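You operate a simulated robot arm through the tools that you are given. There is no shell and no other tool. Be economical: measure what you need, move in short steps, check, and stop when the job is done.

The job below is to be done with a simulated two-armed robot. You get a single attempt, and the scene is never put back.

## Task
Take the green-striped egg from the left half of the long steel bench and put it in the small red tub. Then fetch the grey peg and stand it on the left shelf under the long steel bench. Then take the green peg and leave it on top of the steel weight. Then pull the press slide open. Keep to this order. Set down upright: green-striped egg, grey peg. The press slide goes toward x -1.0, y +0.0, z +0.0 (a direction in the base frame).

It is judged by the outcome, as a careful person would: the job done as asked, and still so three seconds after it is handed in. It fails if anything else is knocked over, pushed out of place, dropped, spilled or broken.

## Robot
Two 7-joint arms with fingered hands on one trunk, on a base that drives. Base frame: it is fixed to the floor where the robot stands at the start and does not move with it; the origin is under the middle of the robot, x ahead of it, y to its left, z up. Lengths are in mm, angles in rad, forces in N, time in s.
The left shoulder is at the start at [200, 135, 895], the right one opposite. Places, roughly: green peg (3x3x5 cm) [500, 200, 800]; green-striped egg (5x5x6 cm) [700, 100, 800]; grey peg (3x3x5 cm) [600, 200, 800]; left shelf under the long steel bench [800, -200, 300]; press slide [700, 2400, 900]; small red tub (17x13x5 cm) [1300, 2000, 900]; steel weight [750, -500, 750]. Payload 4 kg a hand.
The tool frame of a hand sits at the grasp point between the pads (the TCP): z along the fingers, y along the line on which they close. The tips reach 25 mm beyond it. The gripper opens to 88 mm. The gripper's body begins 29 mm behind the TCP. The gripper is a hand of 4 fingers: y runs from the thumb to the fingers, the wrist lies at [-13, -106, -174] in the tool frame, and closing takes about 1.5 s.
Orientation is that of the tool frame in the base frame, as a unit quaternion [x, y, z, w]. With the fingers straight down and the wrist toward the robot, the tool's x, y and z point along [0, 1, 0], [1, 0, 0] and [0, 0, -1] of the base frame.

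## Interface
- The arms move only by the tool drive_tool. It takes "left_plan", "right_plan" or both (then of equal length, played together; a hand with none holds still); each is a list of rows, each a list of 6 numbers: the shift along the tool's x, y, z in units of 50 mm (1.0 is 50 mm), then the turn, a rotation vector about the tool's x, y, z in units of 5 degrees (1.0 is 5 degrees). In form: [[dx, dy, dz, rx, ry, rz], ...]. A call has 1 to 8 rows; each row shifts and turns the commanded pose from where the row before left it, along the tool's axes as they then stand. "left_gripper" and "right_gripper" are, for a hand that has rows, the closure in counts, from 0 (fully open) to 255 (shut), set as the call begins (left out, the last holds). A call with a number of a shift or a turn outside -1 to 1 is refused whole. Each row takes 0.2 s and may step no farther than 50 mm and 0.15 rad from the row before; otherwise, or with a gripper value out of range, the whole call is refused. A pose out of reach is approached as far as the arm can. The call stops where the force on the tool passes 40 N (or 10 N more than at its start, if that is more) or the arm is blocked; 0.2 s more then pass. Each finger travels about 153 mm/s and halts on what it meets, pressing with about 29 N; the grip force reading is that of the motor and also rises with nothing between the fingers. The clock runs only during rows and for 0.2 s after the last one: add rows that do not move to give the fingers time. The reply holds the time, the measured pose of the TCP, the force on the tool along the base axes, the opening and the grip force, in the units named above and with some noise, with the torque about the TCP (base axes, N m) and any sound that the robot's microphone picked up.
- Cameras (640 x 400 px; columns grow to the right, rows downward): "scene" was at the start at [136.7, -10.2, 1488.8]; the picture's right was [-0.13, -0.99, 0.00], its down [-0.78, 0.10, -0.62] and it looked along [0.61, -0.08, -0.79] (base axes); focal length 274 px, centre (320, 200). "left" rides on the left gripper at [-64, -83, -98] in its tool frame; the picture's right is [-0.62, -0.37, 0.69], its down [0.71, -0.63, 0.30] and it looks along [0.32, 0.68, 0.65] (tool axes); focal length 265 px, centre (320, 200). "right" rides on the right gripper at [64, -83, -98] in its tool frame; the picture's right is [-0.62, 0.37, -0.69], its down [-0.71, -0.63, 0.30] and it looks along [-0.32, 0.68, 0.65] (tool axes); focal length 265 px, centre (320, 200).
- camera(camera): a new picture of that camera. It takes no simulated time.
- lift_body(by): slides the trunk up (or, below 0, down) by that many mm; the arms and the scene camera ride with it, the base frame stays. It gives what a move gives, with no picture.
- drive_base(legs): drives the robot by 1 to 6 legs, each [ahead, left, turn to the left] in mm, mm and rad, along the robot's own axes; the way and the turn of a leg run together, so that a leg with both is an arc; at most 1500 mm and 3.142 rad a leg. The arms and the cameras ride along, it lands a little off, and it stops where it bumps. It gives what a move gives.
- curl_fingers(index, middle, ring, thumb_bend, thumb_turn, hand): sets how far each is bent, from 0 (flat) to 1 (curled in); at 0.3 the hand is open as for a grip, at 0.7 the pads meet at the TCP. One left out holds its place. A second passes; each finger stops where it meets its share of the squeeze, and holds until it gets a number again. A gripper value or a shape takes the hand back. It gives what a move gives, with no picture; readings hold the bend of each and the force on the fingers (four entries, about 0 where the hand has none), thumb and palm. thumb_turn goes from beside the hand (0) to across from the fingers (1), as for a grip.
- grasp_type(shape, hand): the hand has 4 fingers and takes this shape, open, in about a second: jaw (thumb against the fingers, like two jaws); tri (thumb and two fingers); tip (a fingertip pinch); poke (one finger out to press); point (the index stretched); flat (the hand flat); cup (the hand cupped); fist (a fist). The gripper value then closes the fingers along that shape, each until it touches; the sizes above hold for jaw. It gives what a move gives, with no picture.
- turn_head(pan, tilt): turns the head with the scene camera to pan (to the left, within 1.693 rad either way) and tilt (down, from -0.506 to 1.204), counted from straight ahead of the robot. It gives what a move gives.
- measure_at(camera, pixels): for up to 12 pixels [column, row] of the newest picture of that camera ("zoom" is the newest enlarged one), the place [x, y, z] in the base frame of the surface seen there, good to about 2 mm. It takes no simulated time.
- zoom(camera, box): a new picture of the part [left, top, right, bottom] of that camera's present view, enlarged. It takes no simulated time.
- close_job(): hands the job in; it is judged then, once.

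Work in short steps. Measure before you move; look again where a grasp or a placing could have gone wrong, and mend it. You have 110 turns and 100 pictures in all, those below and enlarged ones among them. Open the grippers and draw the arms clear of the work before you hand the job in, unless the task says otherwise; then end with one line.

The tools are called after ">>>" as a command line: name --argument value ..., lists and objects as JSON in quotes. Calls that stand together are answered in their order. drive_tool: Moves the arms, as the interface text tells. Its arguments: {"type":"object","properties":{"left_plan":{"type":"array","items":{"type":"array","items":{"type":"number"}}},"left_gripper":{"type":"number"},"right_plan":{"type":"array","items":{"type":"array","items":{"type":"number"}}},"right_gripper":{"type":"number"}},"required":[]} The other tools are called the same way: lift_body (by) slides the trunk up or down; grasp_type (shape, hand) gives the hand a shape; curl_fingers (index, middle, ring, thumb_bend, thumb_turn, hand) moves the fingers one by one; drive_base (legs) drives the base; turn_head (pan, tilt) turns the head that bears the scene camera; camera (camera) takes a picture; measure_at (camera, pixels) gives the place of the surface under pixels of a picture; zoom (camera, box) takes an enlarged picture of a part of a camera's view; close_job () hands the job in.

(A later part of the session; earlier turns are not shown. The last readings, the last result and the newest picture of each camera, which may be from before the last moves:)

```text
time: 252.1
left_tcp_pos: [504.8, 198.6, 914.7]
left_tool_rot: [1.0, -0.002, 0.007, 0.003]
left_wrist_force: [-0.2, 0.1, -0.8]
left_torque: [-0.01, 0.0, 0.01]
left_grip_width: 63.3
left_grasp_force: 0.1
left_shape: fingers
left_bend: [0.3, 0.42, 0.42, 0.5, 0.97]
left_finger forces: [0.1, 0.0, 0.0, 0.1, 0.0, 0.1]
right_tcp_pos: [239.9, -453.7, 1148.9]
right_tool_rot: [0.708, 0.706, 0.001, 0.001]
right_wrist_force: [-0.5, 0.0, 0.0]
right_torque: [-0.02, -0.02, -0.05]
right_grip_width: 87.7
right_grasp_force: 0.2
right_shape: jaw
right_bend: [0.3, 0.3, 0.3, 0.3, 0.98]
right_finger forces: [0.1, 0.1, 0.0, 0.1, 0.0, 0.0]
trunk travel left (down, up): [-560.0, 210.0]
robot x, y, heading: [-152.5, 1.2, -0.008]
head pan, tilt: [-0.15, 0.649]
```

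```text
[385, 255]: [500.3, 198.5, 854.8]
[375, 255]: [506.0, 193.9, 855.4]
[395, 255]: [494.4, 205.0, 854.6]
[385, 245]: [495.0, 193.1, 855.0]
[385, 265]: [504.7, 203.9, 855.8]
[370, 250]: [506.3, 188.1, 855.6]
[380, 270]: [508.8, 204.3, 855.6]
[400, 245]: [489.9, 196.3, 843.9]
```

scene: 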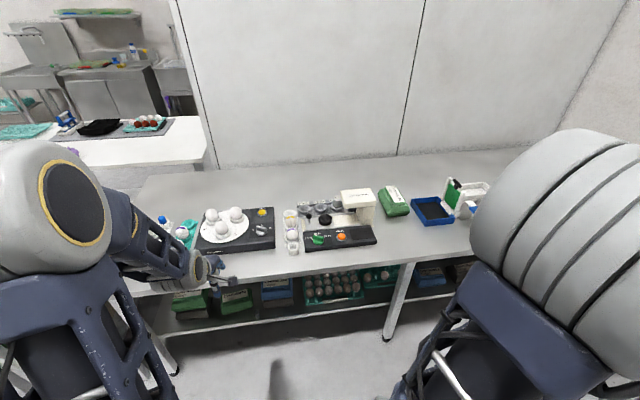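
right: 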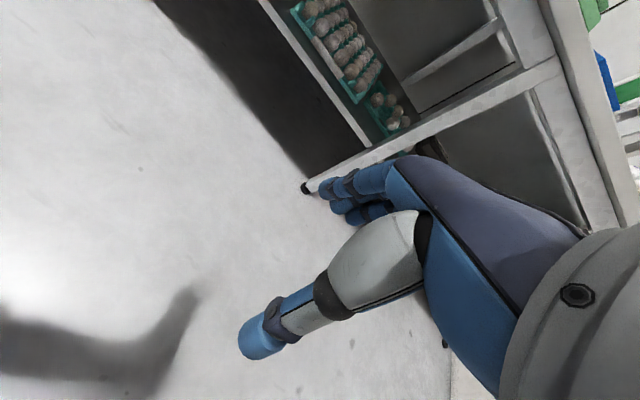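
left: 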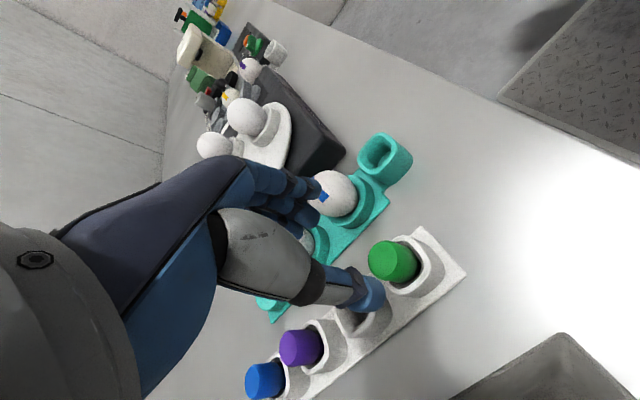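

Green peg's top centre ≈(502,199). Shift and descend to z≈848.

>>> drive_tool --left_plan '[[-0.1, 0, 0, 0, 0, 0], [0, 0, 0.4, 0, 0, 0], [0, 0, 0.4, 0, 0, 0], [0, 0, 0.3, 0, 0, 0], [0, 0, 0.22, 0, 0, 0], [0, 0, 0, 0, 0, 0]]'

>>> curl_fingers --hand "left" --index 0.3 --middle 0.49 --ring 0.49 --thumb_bend 0.7

>>> curl_fingers --hand "left" --middle 0.7 --ring 0.6 --thumb_bend 0.76

>>> camera --camera "left"

```text
time: 253.5
left_tcp_pos: [500.9, 197.3, 844.5]
left_tool_rot: [1.0, -0.002, 0.008, 0.004]
left_wrist_force: [-0.4, 0.3, 0.2]
left_torque: [-0.02, -0.03, -0.01]
left_grip_width: 63.3
left_grasp_force: 0.0
left_shape: fingers
left_bend: [0.3, 0.42, 0.42, 0.5, 0.97]
left_finger forces: [0.0, 0.0, 0.0, 0.0, 0.0, 0.0]
right_tcp_pos: [240.9, -453.1, 1148.6]
right_tool_rot: [0.708, 0.707, 0.0, 0.002]
right_wrist_force: [-1.1, -0.5, 0.3]
right_torque: [-0.01, -0.01, -0.01]
right_grip_width: 87.6
right_grasp_force: 0.2
right_shape: jaw
right_bend: [0.3, 0.3, 0.3, 0.3, 0.98]
right_finger forces: [0.0, 0.1, 0.0, 0.1, 0.0, 0.0]
trunk travel left (down, up): [-560.0, 210.0]
robot x, y, heading: [-153.2, -2.0, -0.008]
head pan, tilt: [-0.15, 0.649]
```

```text
time: 254.5
left_tcp_pos: [501.7, 199.3, 844.9]
left_tool_rot: [1.0, -0.001, 0.008, 0.004]
left_wrist_force: [1.2, 10.7, -0.4]
left_torque: [0.21, 0.0, -0.02]
left_grip_width: 58.2
left_grasp_force: 5.1
left_shape: fingers
left_bend: [0.3, 0.49, 0.49, 0.58, 0.97]
left_finger forces: [0.0, 0.0, 0.0, 0.0, 10.5, 0.0]
right_tcp_pos: [240.8, -453.3, 1148.6]
right_tool_rot: [0.708, 0.706, 0.0, 0.0]
right_wrist_force: [0.0, 0.8, -0.5]
right_torque: [0.02, 0.02, -0.01]
right_grip_width: 87.8
right_grasp_force: 0.0
right_shape: jaw
right_bend: [0.3, 0.3, 0.3, 0.3, 0.98]
right_finger forces: [0.0, 0.0, 0.0, 0.0, 0.1, 0.1]
trunk travel left (down, up): [-560.0, 210.0]
robot x, y, heading: [-151.9, -3.0, -0.008]
head pan, tilt: [-0.15, 0.649]
```

```text
time: 255.5
left_tcp_pos: [500.5, 197.3, 845.3]
left_tool_rot: [1.0, -0.002, 0.007, 0.003]
left_wrist_force: [0.4, -2.3, 1.3]
left_torque: [-0.14, -0.09, -0.22]
left_grip_width: 59.4
left_grasp_force: 10.8
left_shape: fingers
left_bend: [0.3, 0.59, 0.58, 0.57, 0.97]
left_finger forces: [0.0, 10.2, 1.6, 0.0, 9.6, 0.0]
right_tcp_pos: [240.0, -454.0, 1149.2]
right_tool_rot: [0.708, 0.706, 0.0, 0.0]
right_wrist_force: [-0.4, -0.3, -0.3]
right_torque: [0.01, -0.01, -0.01]
right_grip_width: 87.8
right_grasp_force: 0.0
right_shape: jaw
right_bend: [0.3, 0.3, 0.3, 0.3, 0.98]
right_finger forces: [0.0, 0.0, 0.1, 0.0, 0.0, 0.0]
trunk travel left (down, up): [-560.0, 210.0]
robot x, y, heading: [-154.0, -3.0, -0.002]
head pan, tilt: [-0.15, 0.649]
```

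```text
12 pictures are left
```

left: 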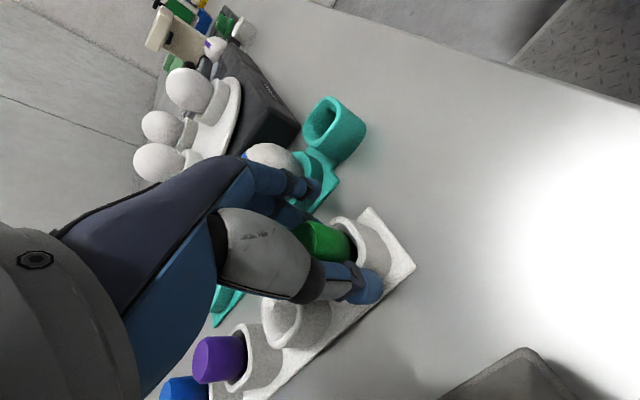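

The thumb is pressing on the cup wall (stopped at 0.57). Open slightly, raise 7 mm, then close again.

>>> curl_fingers --hand "left" --middle 0.45 --ring 0.45 --thumb_bend 0.5

>>> drive_tool --left_plan '[[0, 0, -0.14, 0, 0, 0], [0.02, 0, 0, 0, 0, 0]]'

>>> curl_fingers --hand "left" --middle 0.48 --ring 0.48 --thumb_bend 0.7

>>> curl_fingers --hand "left" --middle 0.7 --ring 0.6 --thumb_bend 0.76

```text
time: 256.5
left_tcp_pos: [502.1, 196.5, 844.2]
left_tool_rot: [1.0, -0.001, 0.006, 0.003]
left_wrist_force: [-0.2, 0.2, -0.5]
left_torque: [0.03, -0.01, -0.03]
left_grip_width: 63.4
left_grasp_force: 0.0
left_shape: fingers
left_bend: [0.3, 0.45, 0.45, 0.5, 0.97]
left_finger forces: [0.0, 0.1, 0.0, 0.1, 0.1, 0.0]
right_tcp_pos: [240.5, -454.0, 1150.3]
right_tool_rot: [0.707, 0.707, 0.0, 0.0]
right_wrist_force: [0.5, 0.6, 0.3]
right_torque: [0.0, -0.04, 0.01]
right_grip_width: 88.1
right_grasp_force: 0.1
right_shape: jaw
right_bend: [0.3, 0.3, 0.3, 0.3, 0.98]
right_finger forces: [0.1, 0.0, 0.0, 0.0, 0.0, 0.1]
trunk travel left (down, up): [-560.0, 210.0]
robot x, y, heading: [-152.8, -7.1, 0.004]
head pan, tilt: [-0.15, 0.649]
```

```text
time: 257.1
left_tcp_pos: [501.5, 198.6, 851.5]
left_tool_rot: [1.0, -0.002, 0.007, 0.004]
left_wrist_force: [-0.3, 0.3, 0.3]
left_torque: [0.0, -0.05, 0.02]
left_grip_width: 63.0
left_grasp_force: 0.1
left_shape: fingers
left_bend: [0.3, 0.45, 0.45, 0.5, 0.97]
left_finger forces: [0.1, 0.1, 0.1, 0.0, 0.0, 0.1]
right_tcp_pos: [240.3, -453.5, 1149.1]
right_tool_rot: [0.708, 0.706, 0.0, 0.0]
right_wrist_force: [0.1, -0.3, 0.4]
right_torque: [0.04, -0.01, -0.02]
right_grip_width: 87.9
right_grasp_force: 0.0
right_shape: jaw
right_bend: [0.3, 0.3, 0.3, 0.3, 0.98]
right_finger forces: [0.0, 0.0, 0.1, 0.0, 0.0, 0.0]
trunk travel left (down, up): [-560.0, 210.0]
robot x, y, heading: [-152.8, -5.1, -0.006]
head pan, tilt: [-0.15, 0.649]
```

```text
time: 258.1
left_tcp_pos: [501.9, 199.4, 852.2]
left_tool_rot: [1.0, -0.001, 0.008, 0.004]
left_wrist_force: [0.7, 9.9, 0.0]
left_torque: [0.23, 0.0, -0.04]
left_grip_width: 57.6
left_grasp_force: 5.2
left_shape: fingers
left_bend: [0.3, 0.48, 0.48, 0.59, 0.97]
left_finger forces: [0.1, 0.1, 0.1, 0.0, 10.2, 0.0]
right_tcp_pos: [241.2, -453.3, 1149.5]
right_tool_rot: [0.708, 0.706, 0.0, 0.001]
right_wrist_force: [1.1, -0.7, -0.3]
right_torque: [-0.02, -0.03, 0.0]
right_grip_width: 87.9
right_grasp_force: 0.1
right_shape: jaw
right_bend: [0.3, 0.3, 0.3, 0.3, 0.98]
right_finger forces: [0.0, 0.0, 0.0, 0.0, 0.0, 0.1]
trunk travel left (down, up): [-560.0, 210.0]
robot x, y, heading: [-152.7, -0.4, -0.006]
head pan, tilt: [-0.15, 0.649]
```

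```text
time: 259.1
left_tcp_pos: [500.5, 196.9, 851.3]
left_tool_rot: [1.0, -0.002, 0.007, 0.003]
left_wrist_force: [0.4, -0.6, 2.8]
left_torque: [-0.09, -0.02, -0.15]
left_grip_width: 58.8
left_grasp_force: 10.3
left_shape: fingers
left_bend: [0.3, 0.59, 0.6, 0.58, 0.97]
left_finger forces: [0.0, 10.5, 0.4, 0.0, 10.1, 0.1]
right_tcp_pos: [239.6, -453.6, 1149.2]
right_tool_rot: [0.707, 0.707, 0.001, 0.001]
right_wrist_force: [0.1, 0.3, -0.2]
right_torque: [0.03, -0.01, 0.01]
right_grip_width: 87.9
right_grasp_force: 0.1
right_shape: jaw
right_bend: [0.3, 0.3, 0.3, 0.3, 0.98]
right_finger forces: [0.1, 0.0, 0.0, 0.0, 0.1, 0.0]
trunk travel left (down, up): [-560.0, 210.0]
robot x, y, heading: [-152.8, -2.3, -0.002]
head pan, tilt: [-0.15, 0.649]
```

The thumb still catches the cup. Open, raise to z≈859 (tips above the 825 rim), and close again.

>>> curl_fingers --hand "left" --middle 0.45 --ring 0.45 --thumb_bend 0.5

>>> drive_tool --left_plan '[[0, 0, -0.16, 0, 0, 0], [0.02, 0, 0, 0, 0, 0]]'

>>> curl_fingers --hand "left" --middle 0.48 --ring 0.48 --thumb_bend 0.7

>>> camera --camera "left"

>>> measure_at --camera "left" --pixels '[[325, 240], [335, 235], [340, 250], [330, 255]]'

```text
time: 260.1
left_tcp_pos: [500.9, 198.1, 851.7]
left_tool_rot: [1.0, -0.001, 0.007, 0.004]
left_wrist_force: [0.2, 0.8, -0.7]
left_torque: [0.02, 0.0, -0.01]
left_grip_width: 63.4
left_grasp_force: 0.0
left_shape: fingers
left_bend: [0.3, 0.45, 0.45, 0.5, 0.97]
left_finger forces: [0.1, 0.0, 0.0, 0.0, 0.1, 0.0]
right_tcp_pos: [241.1, -453.3, 1149.2]
right_tool_rot: [0.708, 0.706, 0.001, 0.0]
right_wrist_force: [1.0, 0.4, -0.3]
right_torque: [0.0, 0.02, -0.01]
right_grip_width: 87.7
right_grasp_force: 0.2
right_shape: jaw
right_bend: [0.3, 0.3, 0.3, 0.3, 0.98]
right_finger forces: [0.1, 0.1, 0.0, 0.0, 0.0, 0.1]
trunk travel left (down, up): [-560.0, 210.0]
robot x, y, heading: [-150.2, -5.4, -0.002]
head pan, tilt: [-0.15, 0.649]
```

```text
time: 260.7
left_tcp_pos: [502.3, 198.3, 862.0]
left_tool_rot: [1.0, -0.001, 0.007, 0.004]
left_wrist_force: [0.0, 0.4, -0.7]
left_torque: [-0.01, 0.0, 0.0]
left_grip_width: 63.1
left_grasp_force: 0.1
left_shape: fingers
left_bend: [0.3, 0.45, 0.45, 0.5, 0.97]
left_finger forces: [0.1, 0.0, 0.0, 0.0, 0.0, 0.0]
right_tcp_pos: [240.2, -452.8, 1149.8]
right_tool_rot: [0.707, 0.707, 0.0, 0.0]
right_wrist_force: [-0.6, -0.3, 0.4]
right_torque: [0.0, -0.01, 0.0]
right_grip_width: 87.8
right_grasp_force: 0.0
right_shape: jaw
right_bend: [0.3, 0.3, 0.3, 0.3, 0.98]
right_finger forces: [0.1, 0.1, 0.1, 0.1, 0.1, 0.1]
trunk travel left (down, up): [-560.0, 210.0]
robot x, y, heading: [-154.3, -1.8, -0.003]
head pan, tilt: [-0.15, 0.649]
```

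```text
time: 261.7
left_tcp_pos: [503.0, 199.5, 860.2]
left_tool_rot: [1.0, -0.001, 0.007, 0.004]
left_wrist_force: [-0.8, 4.1, 2.6]
left_torque: [0.06, 0.0, -0.03]
left_grip_width: 47.4
left_grasp_force: 2.5
left_shape: fingers
left_bend: [0.3, 0.48, 0.48, 0.66, 0.97]
left_finger forces: [0.1, 0.0, 0.0, 0.0, 4.6, 0.1]
right_tcp_pos: [240.0, -452.5, 1149.9]
right_tool_rot: [0.708, 0.707, 0.001, 0.001]
right_wrist_force: [0.3, 0.3, -0.4]
right_torque: [0.01, -0.01, 0.02]
right_grip_width: 87.7
right_grasp_force: 0.1
right_shape: jaw
right_bend: [0.3, 0.3, 0.3, 0.3, 0.98]
right_finger forces: [0.0, 0.1, 0.1, 0.0, 0.0, 0.0]
trunk travel left (down, up): [-560.0, 210.0]
robot x, y, heading: [-156.0, -2.7, -0.003]
head pan, tilt: [-0.15, 0.649]
```

```text
11 pictures are left
```

left: 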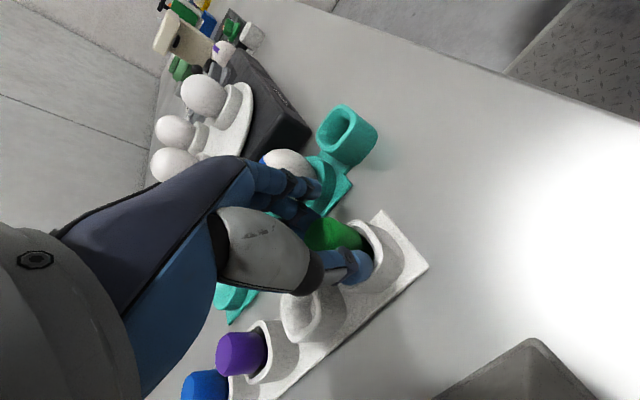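

```text
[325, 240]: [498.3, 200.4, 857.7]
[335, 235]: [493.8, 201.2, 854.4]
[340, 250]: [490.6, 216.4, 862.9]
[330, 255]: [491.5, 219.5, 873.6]
```

The thumb now reaches 0.66 and touches the peg. Finish closing and lift.

>>> curl_fingers --hand "left" --middle 0.75 --ring 0.65 --thumb_bend 0.85

>>> drive_tool --left_plan '[[0, 0, -0.2, 0, 0, 0], [0, 0, -0.4, 0, 0, 0], [0, 0, -0.8, 0, 0, 0], [0, 0, -0.8, 0, 0, 0], [0, 0, -0.8, 0, 0, 0]]'

>>> zoom --camera "left" --box '[250, 150, 410, 290]'

>>> measure_at --camera "zoom" --pixels '[[230, 200], [260, 220], [290, 220], [320, 230], [350, 240], [370, 250], [300, 250], [240, 240]]'

```text
time: 262.7
left_tcp_pos: [501.6, 199.0, 861.2]
left_tool_rot: [1.0, -0.002, 0.008, 0.004]
left_wrist_force: [-1.5, 10.6, 6.0]
left_torque: [0.2, 0.01, -0.1]
left_grip_width: 41.4
left_grasp_force: 13.2
left_shape: fingers
left_bend: [0.3, 0.6, 0.65, 0.73, 0.94]
left_finger forces: [0.1, 7.9, 0.1, 0.1, 18.4, 0.1]
right_tcp_pos: [241.1, -452.8, 1148.8]
right_tool_rot: [0.708, 0.707, 0.001, 0.0]
right_wrist_force: [0.0, -0.5, 0.1]
right_torque: [0.0, 0.03, 0.0]
right_grip_width: 87.6
right_grasp_force: 0.0
right_shape: jaw
right_bend: [0.3, 0.3, 0.3, 0.3, 0.98]
right_finger forces: [0.1, 0.1, 0.0, 0.0, 0.0, 0.0]
trunk travel left (down, up): [-560.0, 210.0]
robot x, y, heading: [-151.8, -2.1, 0.0]
head pan, tilt: [-0.15, 0.649]
```

```text
time: 263.9
left_tcp_pos: [498.9, 199.6, 1008.2]
left_tool_rot: [1.0, -0.002, 0.008, 0.003]
left_wrist_force: [-0.1, -0.1, -0.1]
left_torque: [-0.01, 0.0, 0.01]
left_grip_width: 33.9
left_grasp_force: 13.9
left_shape: fingers
left_bend: [0.3, 0.59, 0.65, 0.77, 0.92]
left_finger forces: [0.0, 13.1, 0.0, 0.0, 14.2, 0.1]
right_tcp_pos: [239.7, -453.3, 1150.1]
right_tool_rot: [0.708, 0.707, 0.001, 0.0]
right_wrist_force: [0.3, 0.4, -0.4]
right_torque: [-0.04, -0.02, 0.0]
right_grip_width: 88.0
right_grasp_force: 0.1
right_shape: jaw
right_bend: [0.3, 0.3, 0.3, 0.3, 0.98]
right_finger forces: [0.0, 0.0, 0.1, 0.0, 0.0, 0.0]
trunk travel left (down, up): [-560.0, 210.0]
robot x, y, heading: [-152.8, -2.6, -0.003]
head pan, tilt: [-0.15, 0.649]
```

```text
2.86 times, centred on (330, 220) of left
```

zoom: 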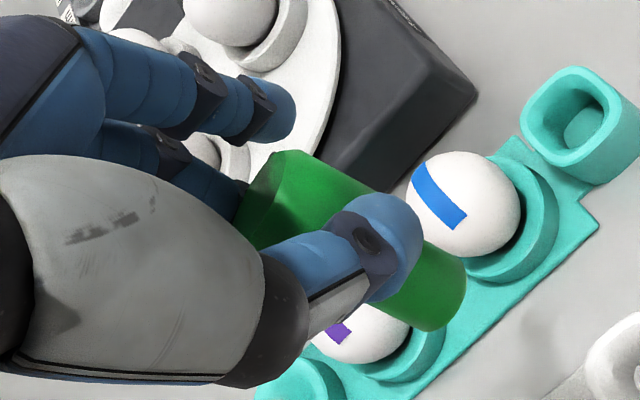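

```text
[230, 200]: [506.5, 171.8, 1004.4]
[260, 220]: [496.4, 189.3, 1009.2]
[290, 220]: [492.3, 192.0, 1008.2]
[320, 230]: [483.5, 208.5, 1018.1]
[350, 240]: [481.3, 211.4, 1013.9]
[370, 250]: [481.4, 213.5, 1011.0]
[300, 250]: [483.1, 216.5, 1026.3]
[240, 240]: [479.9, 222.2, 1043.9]
```

Held (13 N) but the peg leans ≈14°, foot toward the thumb. I'll rotate the hand to make it upright, raise it, then drive right towards the weight.

>>> drive_tool --left_plan '[[0, 0, -0.4, -0.93, 0, 0], [0, 0, -0.4, -0.93, 0, 0], [0, 0, -0.4, -0.93, 0, 0], [0, 0, 0, 0, 0, 0]]'

>>> drive_base --legs '[[0, -640, 0]]'

>>> turn_head --pan 0.1 --tilt 0.75

>>> camera --camera "scene"

```text
time: 264.9
left_tcp_pos: [500.7, 206.3, 1070.4]
left_tool_rot: [0.992, -0.003, 0.008, 0.125]
left_wrist_force: [-0.9, 0.3, -0.6]
left_torque: [-0.02, 0.05, -0.01]
left_grip_width: 33.9
left_grasp_force: 14.5
left_shape: fingers
left_bend: [0.3, 0.59, 0.65, 0.77, 0.92]
left_finger forces: [0.0, 13.2, 0.0, 0.0, 14.6, 0.1]
right_tcp_pos: [239.9, -453.2, 1149.0]
right_tool_rot: [0.708, 0.706, 0.0, 0.001]
right_wrist_force: [-1.4, 0.5, 0.0]
right_torque: [0.01, -0.02, 0.02]
right_grip_width: 87.9
right_grasp_force: 0.1
right_shape: jaw
right_bend: [0.3, 0.3, 0.3, 0.3, 0.98]
right_finger forces: [0.1, 0.0, 0.1, 0.0, 0.0, 0.0]
trunk travel left (down, up): [-560.0, 210.0]
robot x, y, heading: [-149.8, -3.8, -0.001]
head pan, tilt: [-0.15, 0.649]
```

```text
time: 268.5
left_tcp_pos: [498.0, -421.5, 1070.2]
left_tool_rot: [0.992, 0.001, 0.008, 0.124]
left_wrist_force: [1.2, -0.7, -0.8]
left_torque: [-0.02, 0.04, 0.0]
left_grip_width: 34.0
left_grasp_force: 13.4
left_shape: fingers
left_bend: [0.3, 0.59, 0.65, 0.77, 0.92]
left_finger forces: [0.0, 13.3, 0.0, 0.0, 14.5, 0.1]
right_tcp_pos: [241.3, -1082.9, 1149.8]
right_tool_rot: [0.706, 0.709, 0.0, 0.0]
right_wrist_force: [0.9, -0.4, 0.3]
right_torque: [-0.05, 0.01, 0.04]
right_grip_width: 87.9
right_grasp_force: 0.1
right_shape: jaw
right_bend: [0.3, 0.3, 0.3, 0.3, 0.98]
right_finger forces: [0.0, 0.0, 0.0, 0.0, 0.0, 0.0]
trunk travel left (down, up): [-560.0, 210.0]
robot x, y, heading: [-151.9, -633.2, 0.001]
head pan, tilt: [-0.15, 0.649]
```

```text
time: 269.2
left_tcp_pos: [497.6, -422.0, 1070.4]
left_tool_rot: [0.992, 0.0, 0.008, 0.125]
left_wrist_force: [-0.4, -0.2, 0.5]
left_torque: [0.0, -0.04, -0.04]
left_grip_width: 34.0
left_grasp_force: 14.1
left_shape: fingers
left_bend: [0.3, 0.59, 0.65, 0.77, 0.92]
left_finger forces: [0.1, 13.2, 0.0, 0.1, 14.6, 0.0]
right_tcp_pos: [242.2, -1081.3, 1148.8]
right_tool_rot: [0.706, 0.708, 0.0, 0.001]
right_wrist_force: [0.2, 0.8, -0.1]
right_torque: [0.0, -0.01, 0.07]
right_grip_width: 87.8
right_grasp_force: 0.0
right_shape: jaw
right_bend: [0.3, 0.3, 0.3, 0.3, 0.98]
right_finger forces: [0.0, 0.0, 0.1, 0.0, 0.0, 0.0]
trunk travel left (down, up): [-560.0, 210.0]
robot x, y, heading: [-149.3, -632.3, 0.0]
head pan, tilt: [0.099, 0.75]
```

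```text
9 pictures are left
```

scene: 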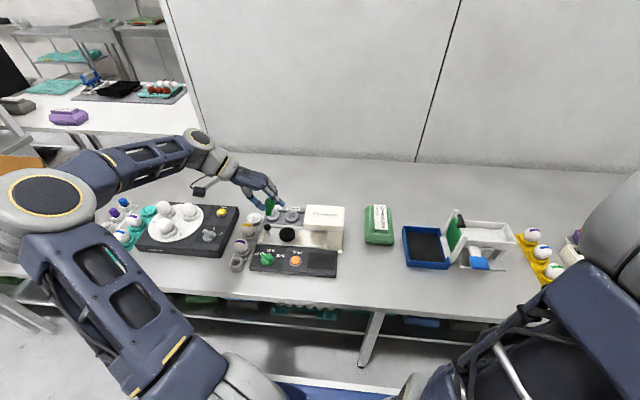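

Verify the weight's top in this picture (free measurement).

>>> measure_at --camera "scene" --pixels '[[292, 211], [292, 208], [296, 210], [288, 211], [300, 210], [284, 210], [271, 205], [270, 210], [292, 205]]'

```text
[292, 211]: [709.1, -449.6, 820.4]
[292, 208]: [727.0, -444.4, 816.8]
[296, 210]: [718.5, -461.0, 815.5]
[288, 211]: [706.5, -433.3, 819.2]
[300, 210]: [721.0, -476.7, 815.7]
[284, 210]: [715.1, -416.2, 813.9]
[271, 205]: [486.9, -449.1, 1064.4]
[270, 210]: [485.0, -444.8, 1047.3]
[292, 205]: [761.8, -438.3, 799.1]
```

Zoom on the held peg from the scene camera to pin its offset and uprightness.

>>> zoom --camera "scene" --box '[250, 190, 314, 230]'

>>> measure_at --camera "zoom" --pixels '[[190, 150], [200, 150], [210, 150], [220, 150], [230, 150], [200, 130], [200, 175], [200, 200], [190, 200], [215, 200], [200, 225], [215, 225]]'

```text
10.00 times, centred on (282, 210) of scene
```

zoom: 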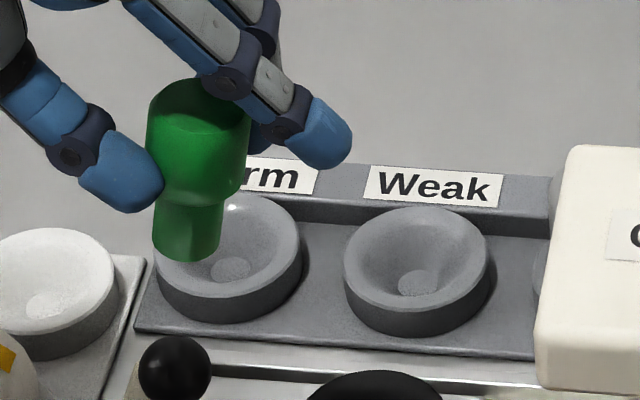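

```text
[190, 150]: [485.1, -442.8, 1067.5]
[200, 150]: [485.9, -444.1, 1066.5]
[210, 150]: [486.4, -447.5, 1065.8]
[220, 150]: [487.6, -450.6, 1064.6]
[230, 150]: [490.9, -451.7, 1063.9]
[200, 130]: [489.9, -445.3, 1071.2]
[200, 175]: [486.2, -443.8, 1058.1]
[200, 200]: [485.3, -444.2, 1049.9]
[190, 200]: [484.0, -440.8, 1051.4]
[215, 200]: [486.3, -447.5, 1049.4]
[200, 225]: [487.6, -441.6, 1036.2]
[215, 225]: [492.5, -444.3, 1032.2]
```

The peg still leans ~11° (foot toward +y). Correct that, and drive 90 mm forward.

>>> drive_tool --left_plan '[[0, 0, 0, -0.73, 0.33, 0], [0, 0, 0, -0.73, 0.33, 0], [0, 0, 0, -0.73, 0.33, 0], [0, 0, 0, 0, 0, 0]]'

>>> drive_base --legs '[[90, 0, 0]]'

```text
time: 270.2
left_tcp_pos: [498.3, -421.4, 1069.9]
left_tool_rot: [0.974, 0.004, 0.051, 0.219]
left_wrist_force: [-0.3, 0.7, -0.2]
left_torque: [0.01, 0.02, 0.01]
left_grip_width: 34.1
left_grasp_force: 13.5
left_shape: fingers
left_bend: [0.3, 0.59, 0.65, 0.78, 0.92]
left_finger forces: [0.0, 13.2, 0.2, 0.1, 14.7, 0.1]
right_tcp_pos: [242.1, -1081.9, 1149.2]
right_tool_rot: [0.706, 0.708, 0.001, 0.0]
right_wrist_force: [-0.2, -0.2, -0.7]
right_torque: [-0.01, 0.01, 0.02]
right_grip_width: 87.8
right_grasp_force: 0.1
right_shape: jaw
right_bend: [0.3, 0.3, 0.3, 0.3, 0.98]
right_finger forces: [0.0, 0.0, 0.1, 0.0, 0.0, 0.0]
trunk travel left (down, up): [-560.0, 210.0]
robot x, y, heading: [-156.9, -634.9, -0.002]
head pan, tilt: [0.099, 0.75]
```

```text
time: 271.4
left_tcp_pos: [588.9, -420.4, 1069.6]
left_tool_rot: [0.974, 0.006, 0.051, 0.219]
left_wrist_force: [0.7, 0.3, -1.0]
left_torque: [0.0, 0.01, 0.0]
left_grip_width: 34.1
left_grasp_force: 14.0
left_shape: fingers
left_bend: [0.3, 0.59, 0.65, 0.78, 0.92]
left_finger forces: [0.2, 13.2, 0.0, 0.0, 14.7, 0.0]
right_tcp_pos: [334.6, -1080.8, 1148.7]
right_tool_rot: [0.706, 0.708, 0.001, 0.001]
right_wrist_force: [0.5, 0.0, -0.1]
right_torque: [0.01, 0.01, 0.02]
right_grip_width: 87.8
right_grasp_force: 0.1
right_shape: jaw
right_bend: [0.3, 0.3, 0.3, 0.3, 0.98]
right_finger forces: [0.0, 0.1, 0.1, 0.0, 0.1, 0.1]
trunk travel left (down, up): [-560.0, 210.0]
robot x, y, heading: [-64.7, -633.2, -0.0]
head pan, tilt: [0.099, 0.75]
```

Move over the weight (TCP target ≈(686,-501)) at height, then descend to z≈930.

>>> drive_tool --left_plan '[[0.625, 0.481, 0.296, 0, 0, 0], [0.625, 0.481, 0.296, 0, 0, 0], [0.625, 0.481, 0.296, 0, 0, 0], [-0.0935, -0.413, 0.867, 0, 0, 0], [-0.0935, -0.413, 0.867, 0, 0, 0], [-0.08, -0.35, 0.735, 0, 0, 0], [0, 0, 0, 0, 0, 0]]'

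>>> camera --camera "left"

```text
time: 272.9
left_tcp_pos: [684.6, -503.6, 931.0]
left_tool_rot: [0.975, 0.005, 0.051, 0.219]
left_wrist_force: [0.0, -0.4, -0.7]
left_torque: [-0.03, -0.02, 0.0]
left_grip_width: 34.0
left_grasp_force: 14.3
left_shape: fingers
left_bend: [0.3, 0.59, 0.65, 0.78, 0.92]
left_finger forces: [0.1, 13.3, 0.2, 0.1, 15.0, 0.0]
right_tcp_pos: [333.4, -1082.0, 1148.2]
right_tool_rot: [0.706, 0.708, 0.001, 0.001]
right_wrist_force: [-0.4, 0.1, -0.6]
right_torque: [0.01, 0.04, -0.01]
right_grip_width: 87.8
right_grasp_force: 0.0
right_shape: jaw
right_bend: [0.3, 0.3, 0.3, 0.3, 0.98]
right_finger forces: [0.0, 0.0, 0.0, 0.1, 0.0, 0.0]
trunk travel left (down, up): [-560.0, 210.0]
robot x, y, heading: [-61.8, -630.2, 0.0]
head pan, tilt: [0.099, 0.75]
```

```text
7 pictures are left
```

left: 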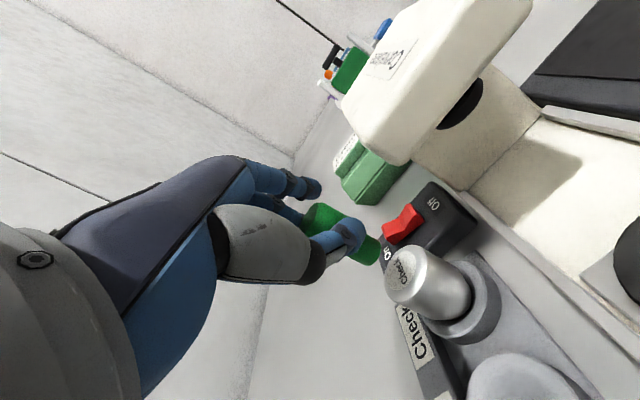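

I see the weight's top at (405,272) and the peg's foot at (368,250). Measure both.

>>> measure_at --camera "left" --pixels '[[405, 270], [395, 268], [415, 262], [405, 285], [398, 255], [370, 245], [372, 255], [362, 260], [378, 250], [325, 218], [335, 213], [318, 225]]'

```text
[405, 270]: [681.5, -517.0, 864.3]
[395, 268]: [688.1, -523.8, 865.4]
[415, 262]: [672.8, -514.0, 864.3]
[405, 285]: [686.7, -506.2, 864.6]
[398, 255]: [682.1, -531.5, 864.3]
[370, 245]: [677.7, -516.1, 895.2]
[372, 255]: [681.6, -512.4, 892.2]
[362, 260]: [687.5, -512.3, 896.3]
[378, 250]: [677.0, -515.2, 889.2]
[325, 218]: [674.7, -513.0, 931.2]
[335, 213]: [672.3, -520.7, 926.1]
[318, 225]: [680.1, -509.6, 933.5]
```

Peg foot ≈(687,-521) is over the weight centre ≈(686,-519), about 23 mm above. Descend 17 mm, then creep.

>>> drive_tool --left_plan '[[-0.017, -0.073, 0.153, 0, 0, 0], [-0.017, -0.073, 0.153, 0, 0, 0], [-0.006, -0.026, 0.054, 0, 0, 0], [0, 0, 0, 0, 0, 0]]'

```text
time: 273.9
left_tcp_pos: [684.7, -502.1, 913.0]
left_tool_rot: [0.974, 0.004, 0.05, 0.219]
left_wrist_force: [-0.2, 0.2, 0.0]
left_torque: [-0.01, 0.01, -0.01]
left_grip_width: 34.0
left_grasp_force: 14.6
left_shape: fingers
left_bend: [0.3, 0.59, 0.65, 0.78, 0.92]
left_finger forces: [0.1, 13.3, 0.0, 0.1, 15.1, 0.0]
right_tcp_pos: [333.2, -1081.2, 1149.3]
right_tool_rot: [0.706, 0.708, 0.0, 0.001]
right_wrist_force: [-0.1, -0.5, 0.4]
right_torque: [-0.02, -0.01, 0.0]
right_grip_width: 88.1
right_grasp_force: 0.0
right_shape: jaw
right_bend: [0.3, 0.3, 0.3, 0.3, 0.98]
right_finger forces: [0.0, 0.0, 0.0, 0.0, 0.1, 0.1]
trunk travel left (down, up): [-560.0, 210.0]
robot x, y, heading: [-64.4, -630.6, -0.001]
head pan, tilt: [0.099, 0.75]
```

>>> drive_tool --left_plan '[[-0.006, -0.026, 0.054, 0, 0, 0], [-0.004, -0.017, 0.036, 0, 0, 0], [0, 0, 0, 0, 0, 0]]'

```text
time: 274.8
left_tcp_pos: [684.1, -501.5, 906.5]
left_tool_rot: [0.975, 0.005, 0.05, 0.218]
left_wrist_force: [0.6, -0.2, -0.1]
left_torque: [0.0, -0.01, 0.02]
left_grip_width: 34.2
left_grasp_force: 14.5
left_shape: fingers
left_bend: [0.3, 0.59, 0.65, 0.78, 0.92]
left_finger forces: [0.0, 13.3, 0.0, 0.1, 14.9, 0.0]
right_tcp_pos: [333.7, -1081.2, 1147.9]
right_tool_rot: [0.706, 0.708, 0.001, 0.0]
right_wrist_force: [-0.4, -0.2, 0.8]
right_torque: [0.03, -0.01, 0.03]
right_grip_width: 87.6
right_grasp_force: 0.1
right_shape: jaw
right_bend: [0.3, 0.3, 0.3, 0.3, 0.98]
right_finger forces: [0.0, 0.0, 0.1, 0.0, 0.0, 0.0]
trunk travel left (down, up): [-560.0, 210.0]
robot x, y, heading: [-64.9, -632.3, 0.002]
head pan, tilt: [0.099, 0.75]
```

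No contact yet; continue in 2 mm steps.

>>> drive_tool --left_plan '[[-0.004, -0.017, 0.036, 0, 0, 0], [-0.004, -0.017, 0.036, 0, 0, 0], [0, 0, 0, 0, 0, 0]]'

```text
time: 275.6
left_tcp_pos: [684.9, -501.2, 904.7]
left_tool_rot: [0.974, 0.005, 0.05, 0.219]
left_wrist_force: [-0.2, 0.7, 10.3]
left_torque: [-0.15, -0.01, -0.02]
left_grip_width: 31.0
left_grasp_force: 14.9
left_shape: fingers
left_bend: [0.3, 0.57, 0.65, 0.8, 0.92]
left_finger forces: [0.0, 14.9, 0.0, 0.1, 14.1, 0.1]
right_tcp_pos: [333.1, -1082.0, 1149.0]
right_tool_rot: [0.706, 0.708, 0.001, 0.001]
right_wrist_force: [0.4, -0.8, 0.4]
right_torque: [-0.04, -0.02, 0.03]
right_grip_width: 87.7
right_grasp_force: 0.0
right_shape: jaw
right_bend: [0.3, 0.3, 0.3, 0.3, 0.98]
right_finger forces: [0.0, 0.0, 0.0, 0.1, 0.0, 0.0]
trunk travel left (down, up): [-560.0, 210.0]
robot x, y, heading: [-62.3, -634.6, -0.002]
head pan, tilt: [0.099, 0.75]
```

Contact (10 N). Release gently with a small symmetric opening and check.

>>> curl_fingers --hand "left" --middle 0.52 --ring 0.5 --thumb_bend 0.74

>>> zoom --camera "left" --box '[270, 170, 430, 290]'

>>> measure_at --camera "zoom" --pixels '[[200, 180], [230, 190], [260, 200], [300, 230], [350, 270], [380, 290], [400, 300]]'

```text
time: 276.6
left_tcp_pos: [684.1, -502.0, 903.6]
left_tool_rot: [0.974, 0.006, 0.051, 0.219]
left_wrist_force: [-0.3, -0.5, 0.5]
left_torque: [0.0, 0.0, -0.03]
left_grip_width: 37.2
left_grasp_force: 1.3
left_shape: fingers
left_bend: [0.3, 0.5, 0.5, 0.73, 0.97]
left_finger forces: [0.1, 1.8, 0.0, 0.0, 1.8, 0.1]
right_tcp_pos: [332.8, -1081.3, 1149.5]
right_tool_rot: [0.706, 0.708, 0.001, 0.001]
right_wrist_force: [-0.3, -1.2, -0.2]
right_torque: [-0.04, 0.03, -0.01]
right_grip_width: 87.6
right_grasp_force: 0.0
right_shape: jaw
right_bend: [0.3, 0.3, 0.3, 0.3, 0.98]
right_finger forces: [0.1, 0.0, 0.0, 0.0, 0.0, 0.1]
trunk travel left (down, up): [-560.0, 210.0]
robot x, y, heading: [-63.1, -634.0, 0.001]
head pan, tilt: [0.099, 0.75]
```

```text
3.33 times, centred on (350, 230) of left
```

zoom: 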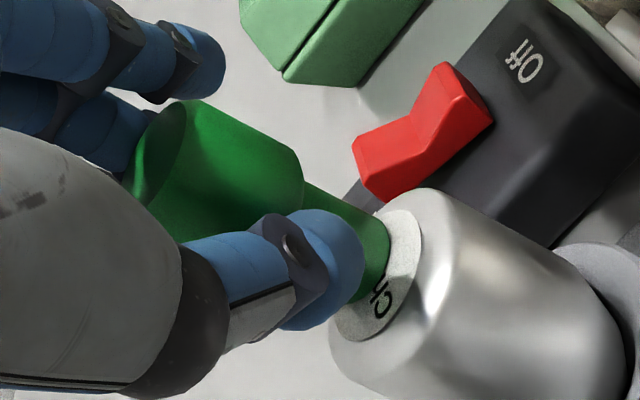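

```text
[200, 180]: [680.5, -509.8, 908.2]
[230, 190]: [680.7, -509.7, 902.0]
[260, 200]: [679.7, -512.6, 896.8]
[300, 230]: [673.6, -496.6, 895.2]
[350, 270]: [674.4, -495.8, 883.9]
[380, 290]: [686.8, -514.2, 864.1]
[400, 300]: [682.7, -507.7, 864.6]
```

The peg stands parallel to the weight's axis. Open further in steps, then retract.

>>> curl_fingers --hand "left" --middle 0.46 --ring 0.44 --thumb_bend 0.69

>>> curl_fingers --hand "left" --middle 0.38 --ring 0.38 --thumb_bend 0.5

>>> zoom --camera "left" --box '[270, 170, 430, 290]'

```text
time: 277.6
left_tcp_pos: [685.6, -501.0, 904.6]
left_tool_rot: [0.975, 0.004, 0.05, 0.218]
left_wrist_force: [0.0, 0.0, 0.8]
left_torque: [0.0, 0.02, -0.01]
left_grip_width: 43.0
left_grasp_force: 0.1
left_shape: fingers
left_bend: [0.3, 0.46, 0.44, 0.69, 0.97]
left_finger forces: [0.0, 0.0, 0.0, 0.0, 0.0, 0.0]
right_tcp_pos: [333.9, -1081.3, 1149.0]
right_tool_rot: [0.706, 0.708, 0.001, 0.001]
right_wrist_force: [0.6, 0.4, -0.4]
right_torque: [0.02, 0.02, 0.0]
right_grip_width: 88.0
right_grasp_force: 0.0
right_shape: jaw
right_bend: [0.3, 0.3, 0.3, 0.3, 0.98]
right_finger forces: [0.0, 0.0, 0.0, 0.1, 0.0, 0.0]
trunk travel left (down, up): [-560.0, 210.0]
robot x, y, heading: [-60.8, -635.7, 0.001]
head pan, tilt: [0.099, 0.75]
```

```text
time: 278.6
left_tcp_pos: [685.8, -501.5, 903.4]
left_tool_rot: [0.974, 0.006, 0.051, 0.219]
left_wrist_force: [-0.4, 1.0, -0.2]
left_torque: [0.0, 0.04, 0.01]
left_grip_width: 63.4
left_grasp_force: 0.1
left_shape: fingers
left_bend: [0.3, 0.38, 0.38, 0.5, 0.97]
left_finger forces: [0.0, 0.1, 0.0, 0.1, 0.1, 0.1]
right_tcp_pos: [333.1, -1080.5, 1150.7]
right_tool_rot: [0.707, 0.708, 0.001, 0.0]
right_wrist_force: [0.5, 0.3, 0.8]
right_torque: [-0.03, 0.01, 0.0]
right_grip_width: 87.9
right_grasp_force: 0.1
right_shape: jaw
right_bend: [0.3, 0.3, 0.3, 0.3, 0.98]
right_finger forces: [0.1, 0.0, 0.0, 0.0, 0.1, 0.1]
trunk travel left (down, up): [-560.0, 210.0]
robot x, y, heading: [-61.0, -634.6, -0.0]
head pan, tilt: [0.099, 0.75]
```

```text
3.33 times, centred on (350, 230) of left
```

zoom: 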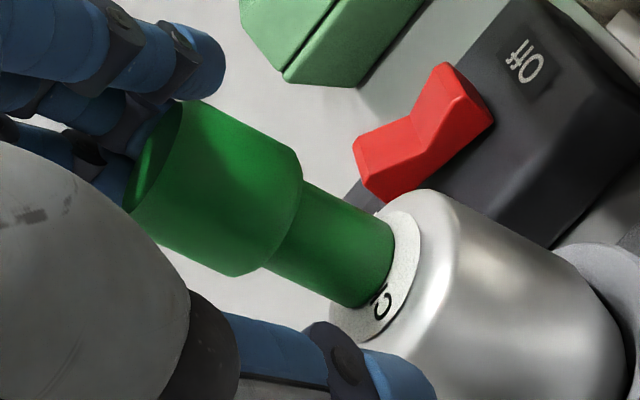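

The green peg stands on the steel weight. Withdraw straight up slowly.

>>> drive_tool --left_plan '[[0.02, 0.085, -0.18, 0, 0, 0], [0.029, 0.128, -0.269, 0, 0, 0], [0.06, 0.256, -0.538, 0, 0, 0], [0.087, 0.384, -0.808, 0, 0, 0], [0.087, 0.384, -0.808, 0, 0, 0], [0.087, 0.384, -0.808, 0, 0, 0]]'

>>> measure_at --camera "scene" --pixels '[[320, 200]]'

>>> drive_base --legs '[[-250, 0, 0]]'

>>> camera --camera "scene"

```text
time: 279.9
left_tcp_pos: [685.1, -506.2, 1092.9]
left_tool_rot: [0.974, 0.005, 0.05, 0.219]
left_wrist_force: [-0.6, 1.0, -0.1]
left_torque: [-0.05, -0.03, 0.02]
left_grip_width: 63.1
left_grasp_force: 0.2
left_shape: fingers
left_bend: [0.3, 0.38, 0.38, 0.5, 0.97]
left_finger forces: [0.1, 0.1, 0.1, 0.1, 0.0, 0.0]
right_tcp_pos: [333.8, -1081.5, 1149.9]
right_tool_rot: [0.706, 0.708, 0.001, 0.0]
right_wrist_force: [0.4, -0.4, -0.8]
right_torque: [0.01, -0.02, 0.0]
right_grip_width: 87.8
right_grasp_force: 0.1
right_shape: jaw
right_bend: [0.3, 0.3, 0.3, 0.3, 0.98]
right_finger forces: [0.1, 0.0, 0.1, 0.1, 0.0, 0.0]
trunk travel left (down, up): [-560.0, 210.0]
robot x, y, heading: [-67.4, -633.2, -0.001]
head pan, tilt: [0.099, 0.75]
```

```text
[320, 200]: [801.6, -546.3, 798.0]
```

```text
time: 281.7
left_tcp_pos: [441.5, -503.9, 1092.7]
left_tool_rot: [0.974, 0.006, 0.051, 0.219]
left_wrist_force: [-1.2, -0.2, 0.0]
left_torque: [-0.02, 0.01, -0.02]
left_grip_width: 63.2
left_grasp_force: 0.0
left_shape: fingers
left_bend: [0.3, 0.38, 0.38, 0.5, 0.97]
left_finger forces: [0.1, 0.0, 0.0, 0.1, 0.0, 0.0]
right_tcp_pos: [90.8, -1081.2, 1149.7]
right_tool_rot: [0.704, 0.71, 0.001, 0.001]
right_wrist_force: [0.2, 0.6, -0.8]
right_torque: [0.0, 0.0, -0.01]
right_grip_width: 87.7
right_grasp_force: 0.0
right_shape: jaw
right_bend: [0.3, 0.3, 0.3, 0.3, 0.98]
right_finger forces: [0.0, 0.1, 0.0, 0.1, 0.0, 0.0]
trunk travel left (down, up): [-560.0, 210.0]
robot x, y, heading: [-305.1, -634.9, 0.006]
head pan, tilt: [0.099, 0.75]
```

```text
4 pictures are left
```

scene: 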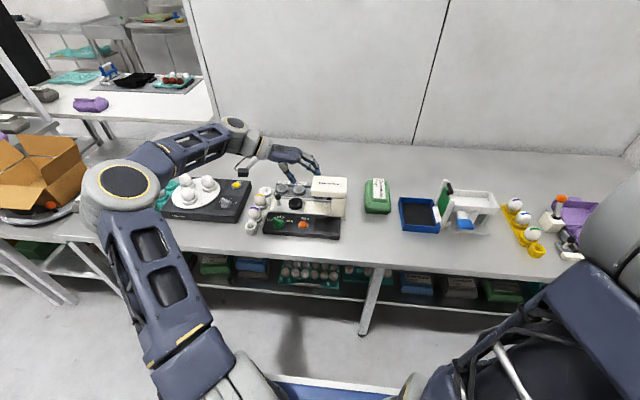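

Now to the press: tuck the left arm back and drive sideways along the aisle to y≈2300, facing the packing bench.

>>> drive_tool --left_plan '[[-0.98, 0.01, -0.1, 0, 0, 0], [-0.98, 0.01, -0.1, 0, 0, 0], [-0.9, 0.01, -0.1, 0, 0, 0]]' --left_gripper 0

>>> drive_base --legs '[[0, 700, 0], [-200, 800, 0], [0, 1450, 0]]'

>>> turn_head --pan 0.0 --tilt 0.5

```text
time: 282.5
left_tcp_pos: [298.6, -505.3, 1091.7]
left_tool_rot: [0.975, 0.006, 0.051, 0.218]
left_wrist_force: [-0.4, 0.5, 0.0]
left_torque: [0.0, 0.01, 0.0]
left_grip_width: 87.7
left_grasp_force: 0.2
left_shape: jaw
left_bend: [0.3, 0.3, 0.3, 0.3, 0.97]
left_finger forces: [0.0, 0.0, 0.0, 0.1, 0.0, 0.0]
right_tcp_pos: [90.0, -1081.4, 1150.5]
right_tool_rot: [0.704, 0.71, 0.0, -0.001]
right_wrist_force: [-0.3, 0.2, -0.3]
right_torque: [-0.03, 0.02, -0.02]
right_grip_width: 87.7
right_grasp_force: 0.0
right_shape: jaw
right_bend: [0.3, 0.3, 0.3, 0.3, 0.98]
right_finger forces: [0.1, 0.0, 0.1, 0.0, 0.1, 0.0]
trunk travel left (down, up): [-560.0, 210.0]
robot x, y, heading: [-307.6, -637.5, 0.008]
head pan, tilt: [0.099, 0.75]
```

```text
time: 297.0
left_tcp_pos: [115.8, 2390.5, 1091.8]
left_tool_rot: [0.974, -0.012, 0.047, 0.221]
left_wrist_force: [0.1, 0.8, 0.0]
left_torque: [0.0, 0.0, -0.05]
left_grip_width: 87.9
left_grasp_force: 0.0
left_shape: jaw
left_bend: [0.3, 0.3, 0.3, 0.3, 0.97]
left_finger forces: [0.1, 0.0, 0.0, 0.0, 0.1, 0.0]
right_tcp_pos: [-114.7, 1821.5, 1149.6]
right_tool_rot: [0.718, 0.696, 0.001, 0.001]
right_wrist_force: [-0.9, -0.4, -0.3]
right_torque: [-0.02, 0.01, 0.0]
right_grip_width: 88.0
right_grasp_force: 0.0
right_shape: jaw
right_bend: [0.3, 0.3, 0.3, 0.3, 0.98]
right_finger forces: [0.1, 0.1, 0.0, 0.0, 0.1, 0.1]
trunk travel left (down, up): [-560.0, 210.0]
robot x, y, heading: [-495.0, 2283.2, -0.034]
head pan, tilt: [0.099, 0.75]
```

```text
time: 297.8
left_tcp_pos: [116.4, 2390.7, 1091.1]
left_tool_rot: [0.974, -0.012, 0.047, 0.22]
left_wrist_force: [0.2, 0.2, 0.0]
left_torque: [0.01, -0.01, 0.02]
left_grip_width: 87.8
left_grasp_force: 0.1
left_shape: jaw
left_bend: [0.3, 0.3, 0.3, 0.3, 0.97]
left_finger forces: [0.1, 0.0, 0.0, 0.0, 0.0, 0.1]
right_tcp_pos: [-115.7, 1821.2, 1150.2]
right_tool_rot: [0.718, 0.696, 0.001, 0.002]
right_wrist_force: [0.6, -0.4, 0.2]
right_torque: [0.0, 0.03, -0.01]
right_grip_width: 87.9
right_grasp_force: 0.1
right_shape: jaw
right_bend: [0.3, 0.3, 0.3, 0.3, 0.98]
right_finger forces: [0.0, 0.1, 0.0, 0.0, 0.0, 0.0]
trunk travel left (down, up): [-560.0, 210.0]
robot x, y, heading: [-491.8, 2286.8, -0.038]
head pan, tilt: [0.0, 0.499]
```

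Take an enlarged view where the press slide should be (around pixel (285,215)).

>>> zoom --camera "scene" --box '[180, 130, 404, 270]'

```text
2.86 times, centred on (292, 200) of scene
```

zoom: 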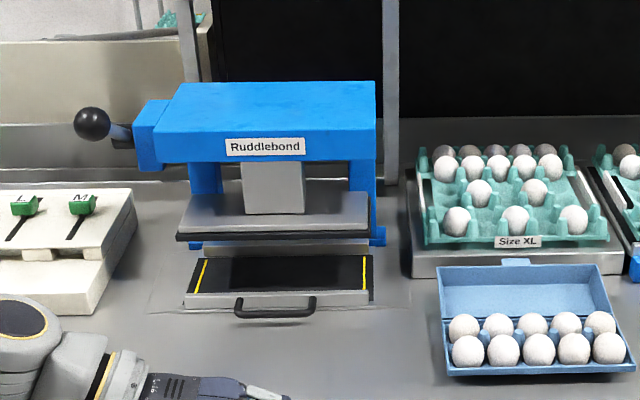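

The slide is the black tray with a bow handle at zoom (275,312). Measure the handle and tray.

>>> measure_at --camera "zoom" --pixels '[[275, 313], [255, 314], [295, 312], [237, 303], [313, 300], [275, 298], [275, 270], [275, 340], [200, 300], [355, 298], [275, 240], [275, 220]]'

```text
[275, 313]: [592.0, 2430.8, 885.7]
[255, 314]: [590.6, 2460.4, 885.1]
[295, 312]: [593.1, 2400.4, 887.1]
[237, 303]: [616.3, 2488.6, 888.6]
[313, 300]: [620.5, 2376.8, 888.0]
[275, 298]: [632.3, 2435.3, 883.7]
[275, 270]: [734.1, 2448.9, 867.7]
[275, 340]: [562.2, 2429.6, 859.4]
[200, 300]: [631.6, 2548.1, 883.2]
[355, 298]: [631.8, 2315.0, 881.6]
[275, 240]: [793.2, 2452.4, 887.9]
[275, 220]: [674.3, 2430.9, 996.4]
```

Handle bar: x≈592, y 2378–2488, z≈886; tray front x≈632. I'll restore the left hand to straight-down with the wrist toward the robot so the fingers drop behind the bar.

>>> drive_tool --left_plan '[[0, 0, 0, 0.73, -0.33, 0], [0, 0, 0, 0.73, -0.33, 0], [0, 0, 0, 0.73, -0.33, 0], [0, 0, 0, 0.93, 0, 0], [0, 0, 0, 0.93, 0, 0], [0, 0, 0, 0.93, 0, 0], [0, 0, 0, 0, 0, -1], [0, 0, 0, 0, 0, -1]]'

>>> drive_tool --left_plan '[[0, 0, 0, 0, 0, -1], [0, 0, 0, 0, 0, -1], [0, 0, 0, 0, 0, -1], [0, 0, 0, 0, 0, -1], [0, 0, 0, 0, 0, -1], [0, 0, 0, 0, 0, -1], [0, 0, 0, 0, 0, -1], [0, 0, 0, 0, 0, -1]]'

>>> drive_tool --left_plan '[[0, 0, 0, 0, 0, -1], [0, 0, 0, 0, 0, -1], [0, 0, 0, 0, 0, -1], [0, 0, 0, 0, 0, -1], [0, 0, 0, 0, 0, -1], [0, 0, 0, 0, 0, -1], [0, 0, 0, 0, 0, -1], [0, 0, 0, 0, 0, -1]]'

>>> drive_base --legs '[[0, 0, 0.038], [285, 10, 0]]'

```text
time: 299.6
left_tcp_pos: [116.2, 2392.7, 1091.6]
left_tool_rot: [0.997, 0.071, 0.006, 0.004]
left_wrist_force: [0.1, -0.4, 0.5]
left_torque: [-0.02, 0.02, -0.01]
left_grip_width: 87.9
left_grasp_force: 0.0
left_shape: jaw
left_bend: [0.3, 0.3, 0.3, 0.3, 0.97]
left_finger forces: [0.0, 0.0, 0.0, 0.0, 0.0, 0.1]
right_tcp_pos: [-114.1, 1823.2, 1149.5]
right_tool_rot: [0.718, 0.696, 0.001, 0.001]
right_wrist_force: [-0.1, 0.7, 0.0]
right_torque: [0.0, 0.02, 0.05]
right_grip_width: 87.6
right_grasp_force: 0.0
right_shape: jaw
right_bend: [0.3, 0.3, 0.3, 0.3, 0.98]
right_finger forces: [0.1, 0.0, 0.1, 0.0, 0.0, 0.0]
trunk travel left (down, up): [-560.0, 210.0]
robot x, y, heading: [-496.6, 2283.2, -0.035]
head pan, tilt: [0.0, 0.499]
```

```text
time: 301.4
left_tcp_pos: [116.7, 2392.5, 1091.0]
left_tool_rot: [0.913, 0.408, 0.005, 0.006]
left_wrist_force: [0.3, 0.1, 0.5]
left_torque: [0.0, -0.01, 0.03]
left_grip_width: 87.9
left_grasp_force: 0.1
left_shape: jaw
left_bend: [0.3, 0.3, 0.3, 0.3, 0.97]
left_finger forces: [0.0, 0.1, 0.0, 0.0, 0.0, 0.0]
right_tcp_pos: [-113.9, 1822.0, 1149.4]
right_tool_rot: [0.718, 0.696, 0.001, 0.0]
right_wrist_force: [-0.2, -0.2, 0.5]
right_torque: [-0.02, -0.01, -0.01]
right_grip_width: 87.9
right_grasp_force: 0.0
right_shape: jaw
right_bend: [0.3, 0.3, 0.3, 0.3, 0.98]
right_finger forces: [0.0, 0.1, 0.0, 0.0, 0.1, 0.0]
trunk travel left (down, up): [-560.0, 210.0]
robot x, y, heading: [-494.1, 2284.8, -0.033]
head pan, tilt: [0.0, 0.499]
```

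```text
time: 303.2
left_tcp_pos: [116.1, 2390.7, 1090.3]
left_tool_rot: [0.719, 0.695, 0.003, 0.007]
left_wrist_force: [-0.4, 0.7, 0.6]
left_torque: [0.0, 0.02, 0.0]
left_grip_width: 87.7
left_grasp_force: 0.2
left_shape: jaw
left_bend: [0.3, 0.3, 0.3, 0.3, 0.97]
left_finger forces: [0.0, 0.0, 0.0, 0.0, 0.0, 0.0]
right_tcp_pos: [-115.4, 1822.4, 1149.3]
right_tool_rot: [0.718, 0.696, 0.001, 0.0]
right_wrist_force: [-0.7, 0.0, 0.3]
right_torque: [-0.01, 0.0, -0.01]
right_grip_width: 87.8
right_grasp_force: 0.1
right_shape: jaw
right_bend: [0.3, 0.3, 0.3, 0.3, 0.98]
right_finger forces: [0.0, 0.0, 0.1, 0.0, 0.0, 0.0]
trunk travel left (down, up): [-560.0, 210.0]
robot x, y, heading: [-497.2, 2289.9, -0.034]
head pan, tilt: [0.0, 0.499]
```

```text
time: 305.6
left_tcp_pos: [396.4, 2418.6, 1092.1]
left_tool_rot: [0.709, 0.705, 0.002, 0.007]
left_wrist_force: [0.4, -0.8, -0.3]
left_torque: [-0.02, 0.02, 0.0]
left_grip_width: 87.6
left_grasp_force: 0.0
left_shape: jaw
left_bend: [0.3, 0.3, 0.3, 0.3, 0.97]
left_finger forces: [0.0, 0.0, 0.0, 0.0, 0.0, 0.1]
right_tcp_pos: [182.0, 1843.7, 1149.1]
right_tool_rot: [0.708, 0.706, 0.001, 0.001]
right_wrist_force: [0.4, -0.6, 0.2]
right_torque: [0.01, 0.03, 0.0]
right_grip_width: 87.9
right_grasp_force: 0.1
right_shape: jaw
right_bend: [0.3, 0.3, 0.3, 0.3, 0.98]
right_finger forces: [0.0, 0.1, 0.1, 0.0, 0.1, 0.0]
trunk travel left (down, up): [-560.0, 210.0]
robot x, y, heading: [-209.4, 2297.2, -0.006]
head pan, tilt: [0.0, 0.499]
```

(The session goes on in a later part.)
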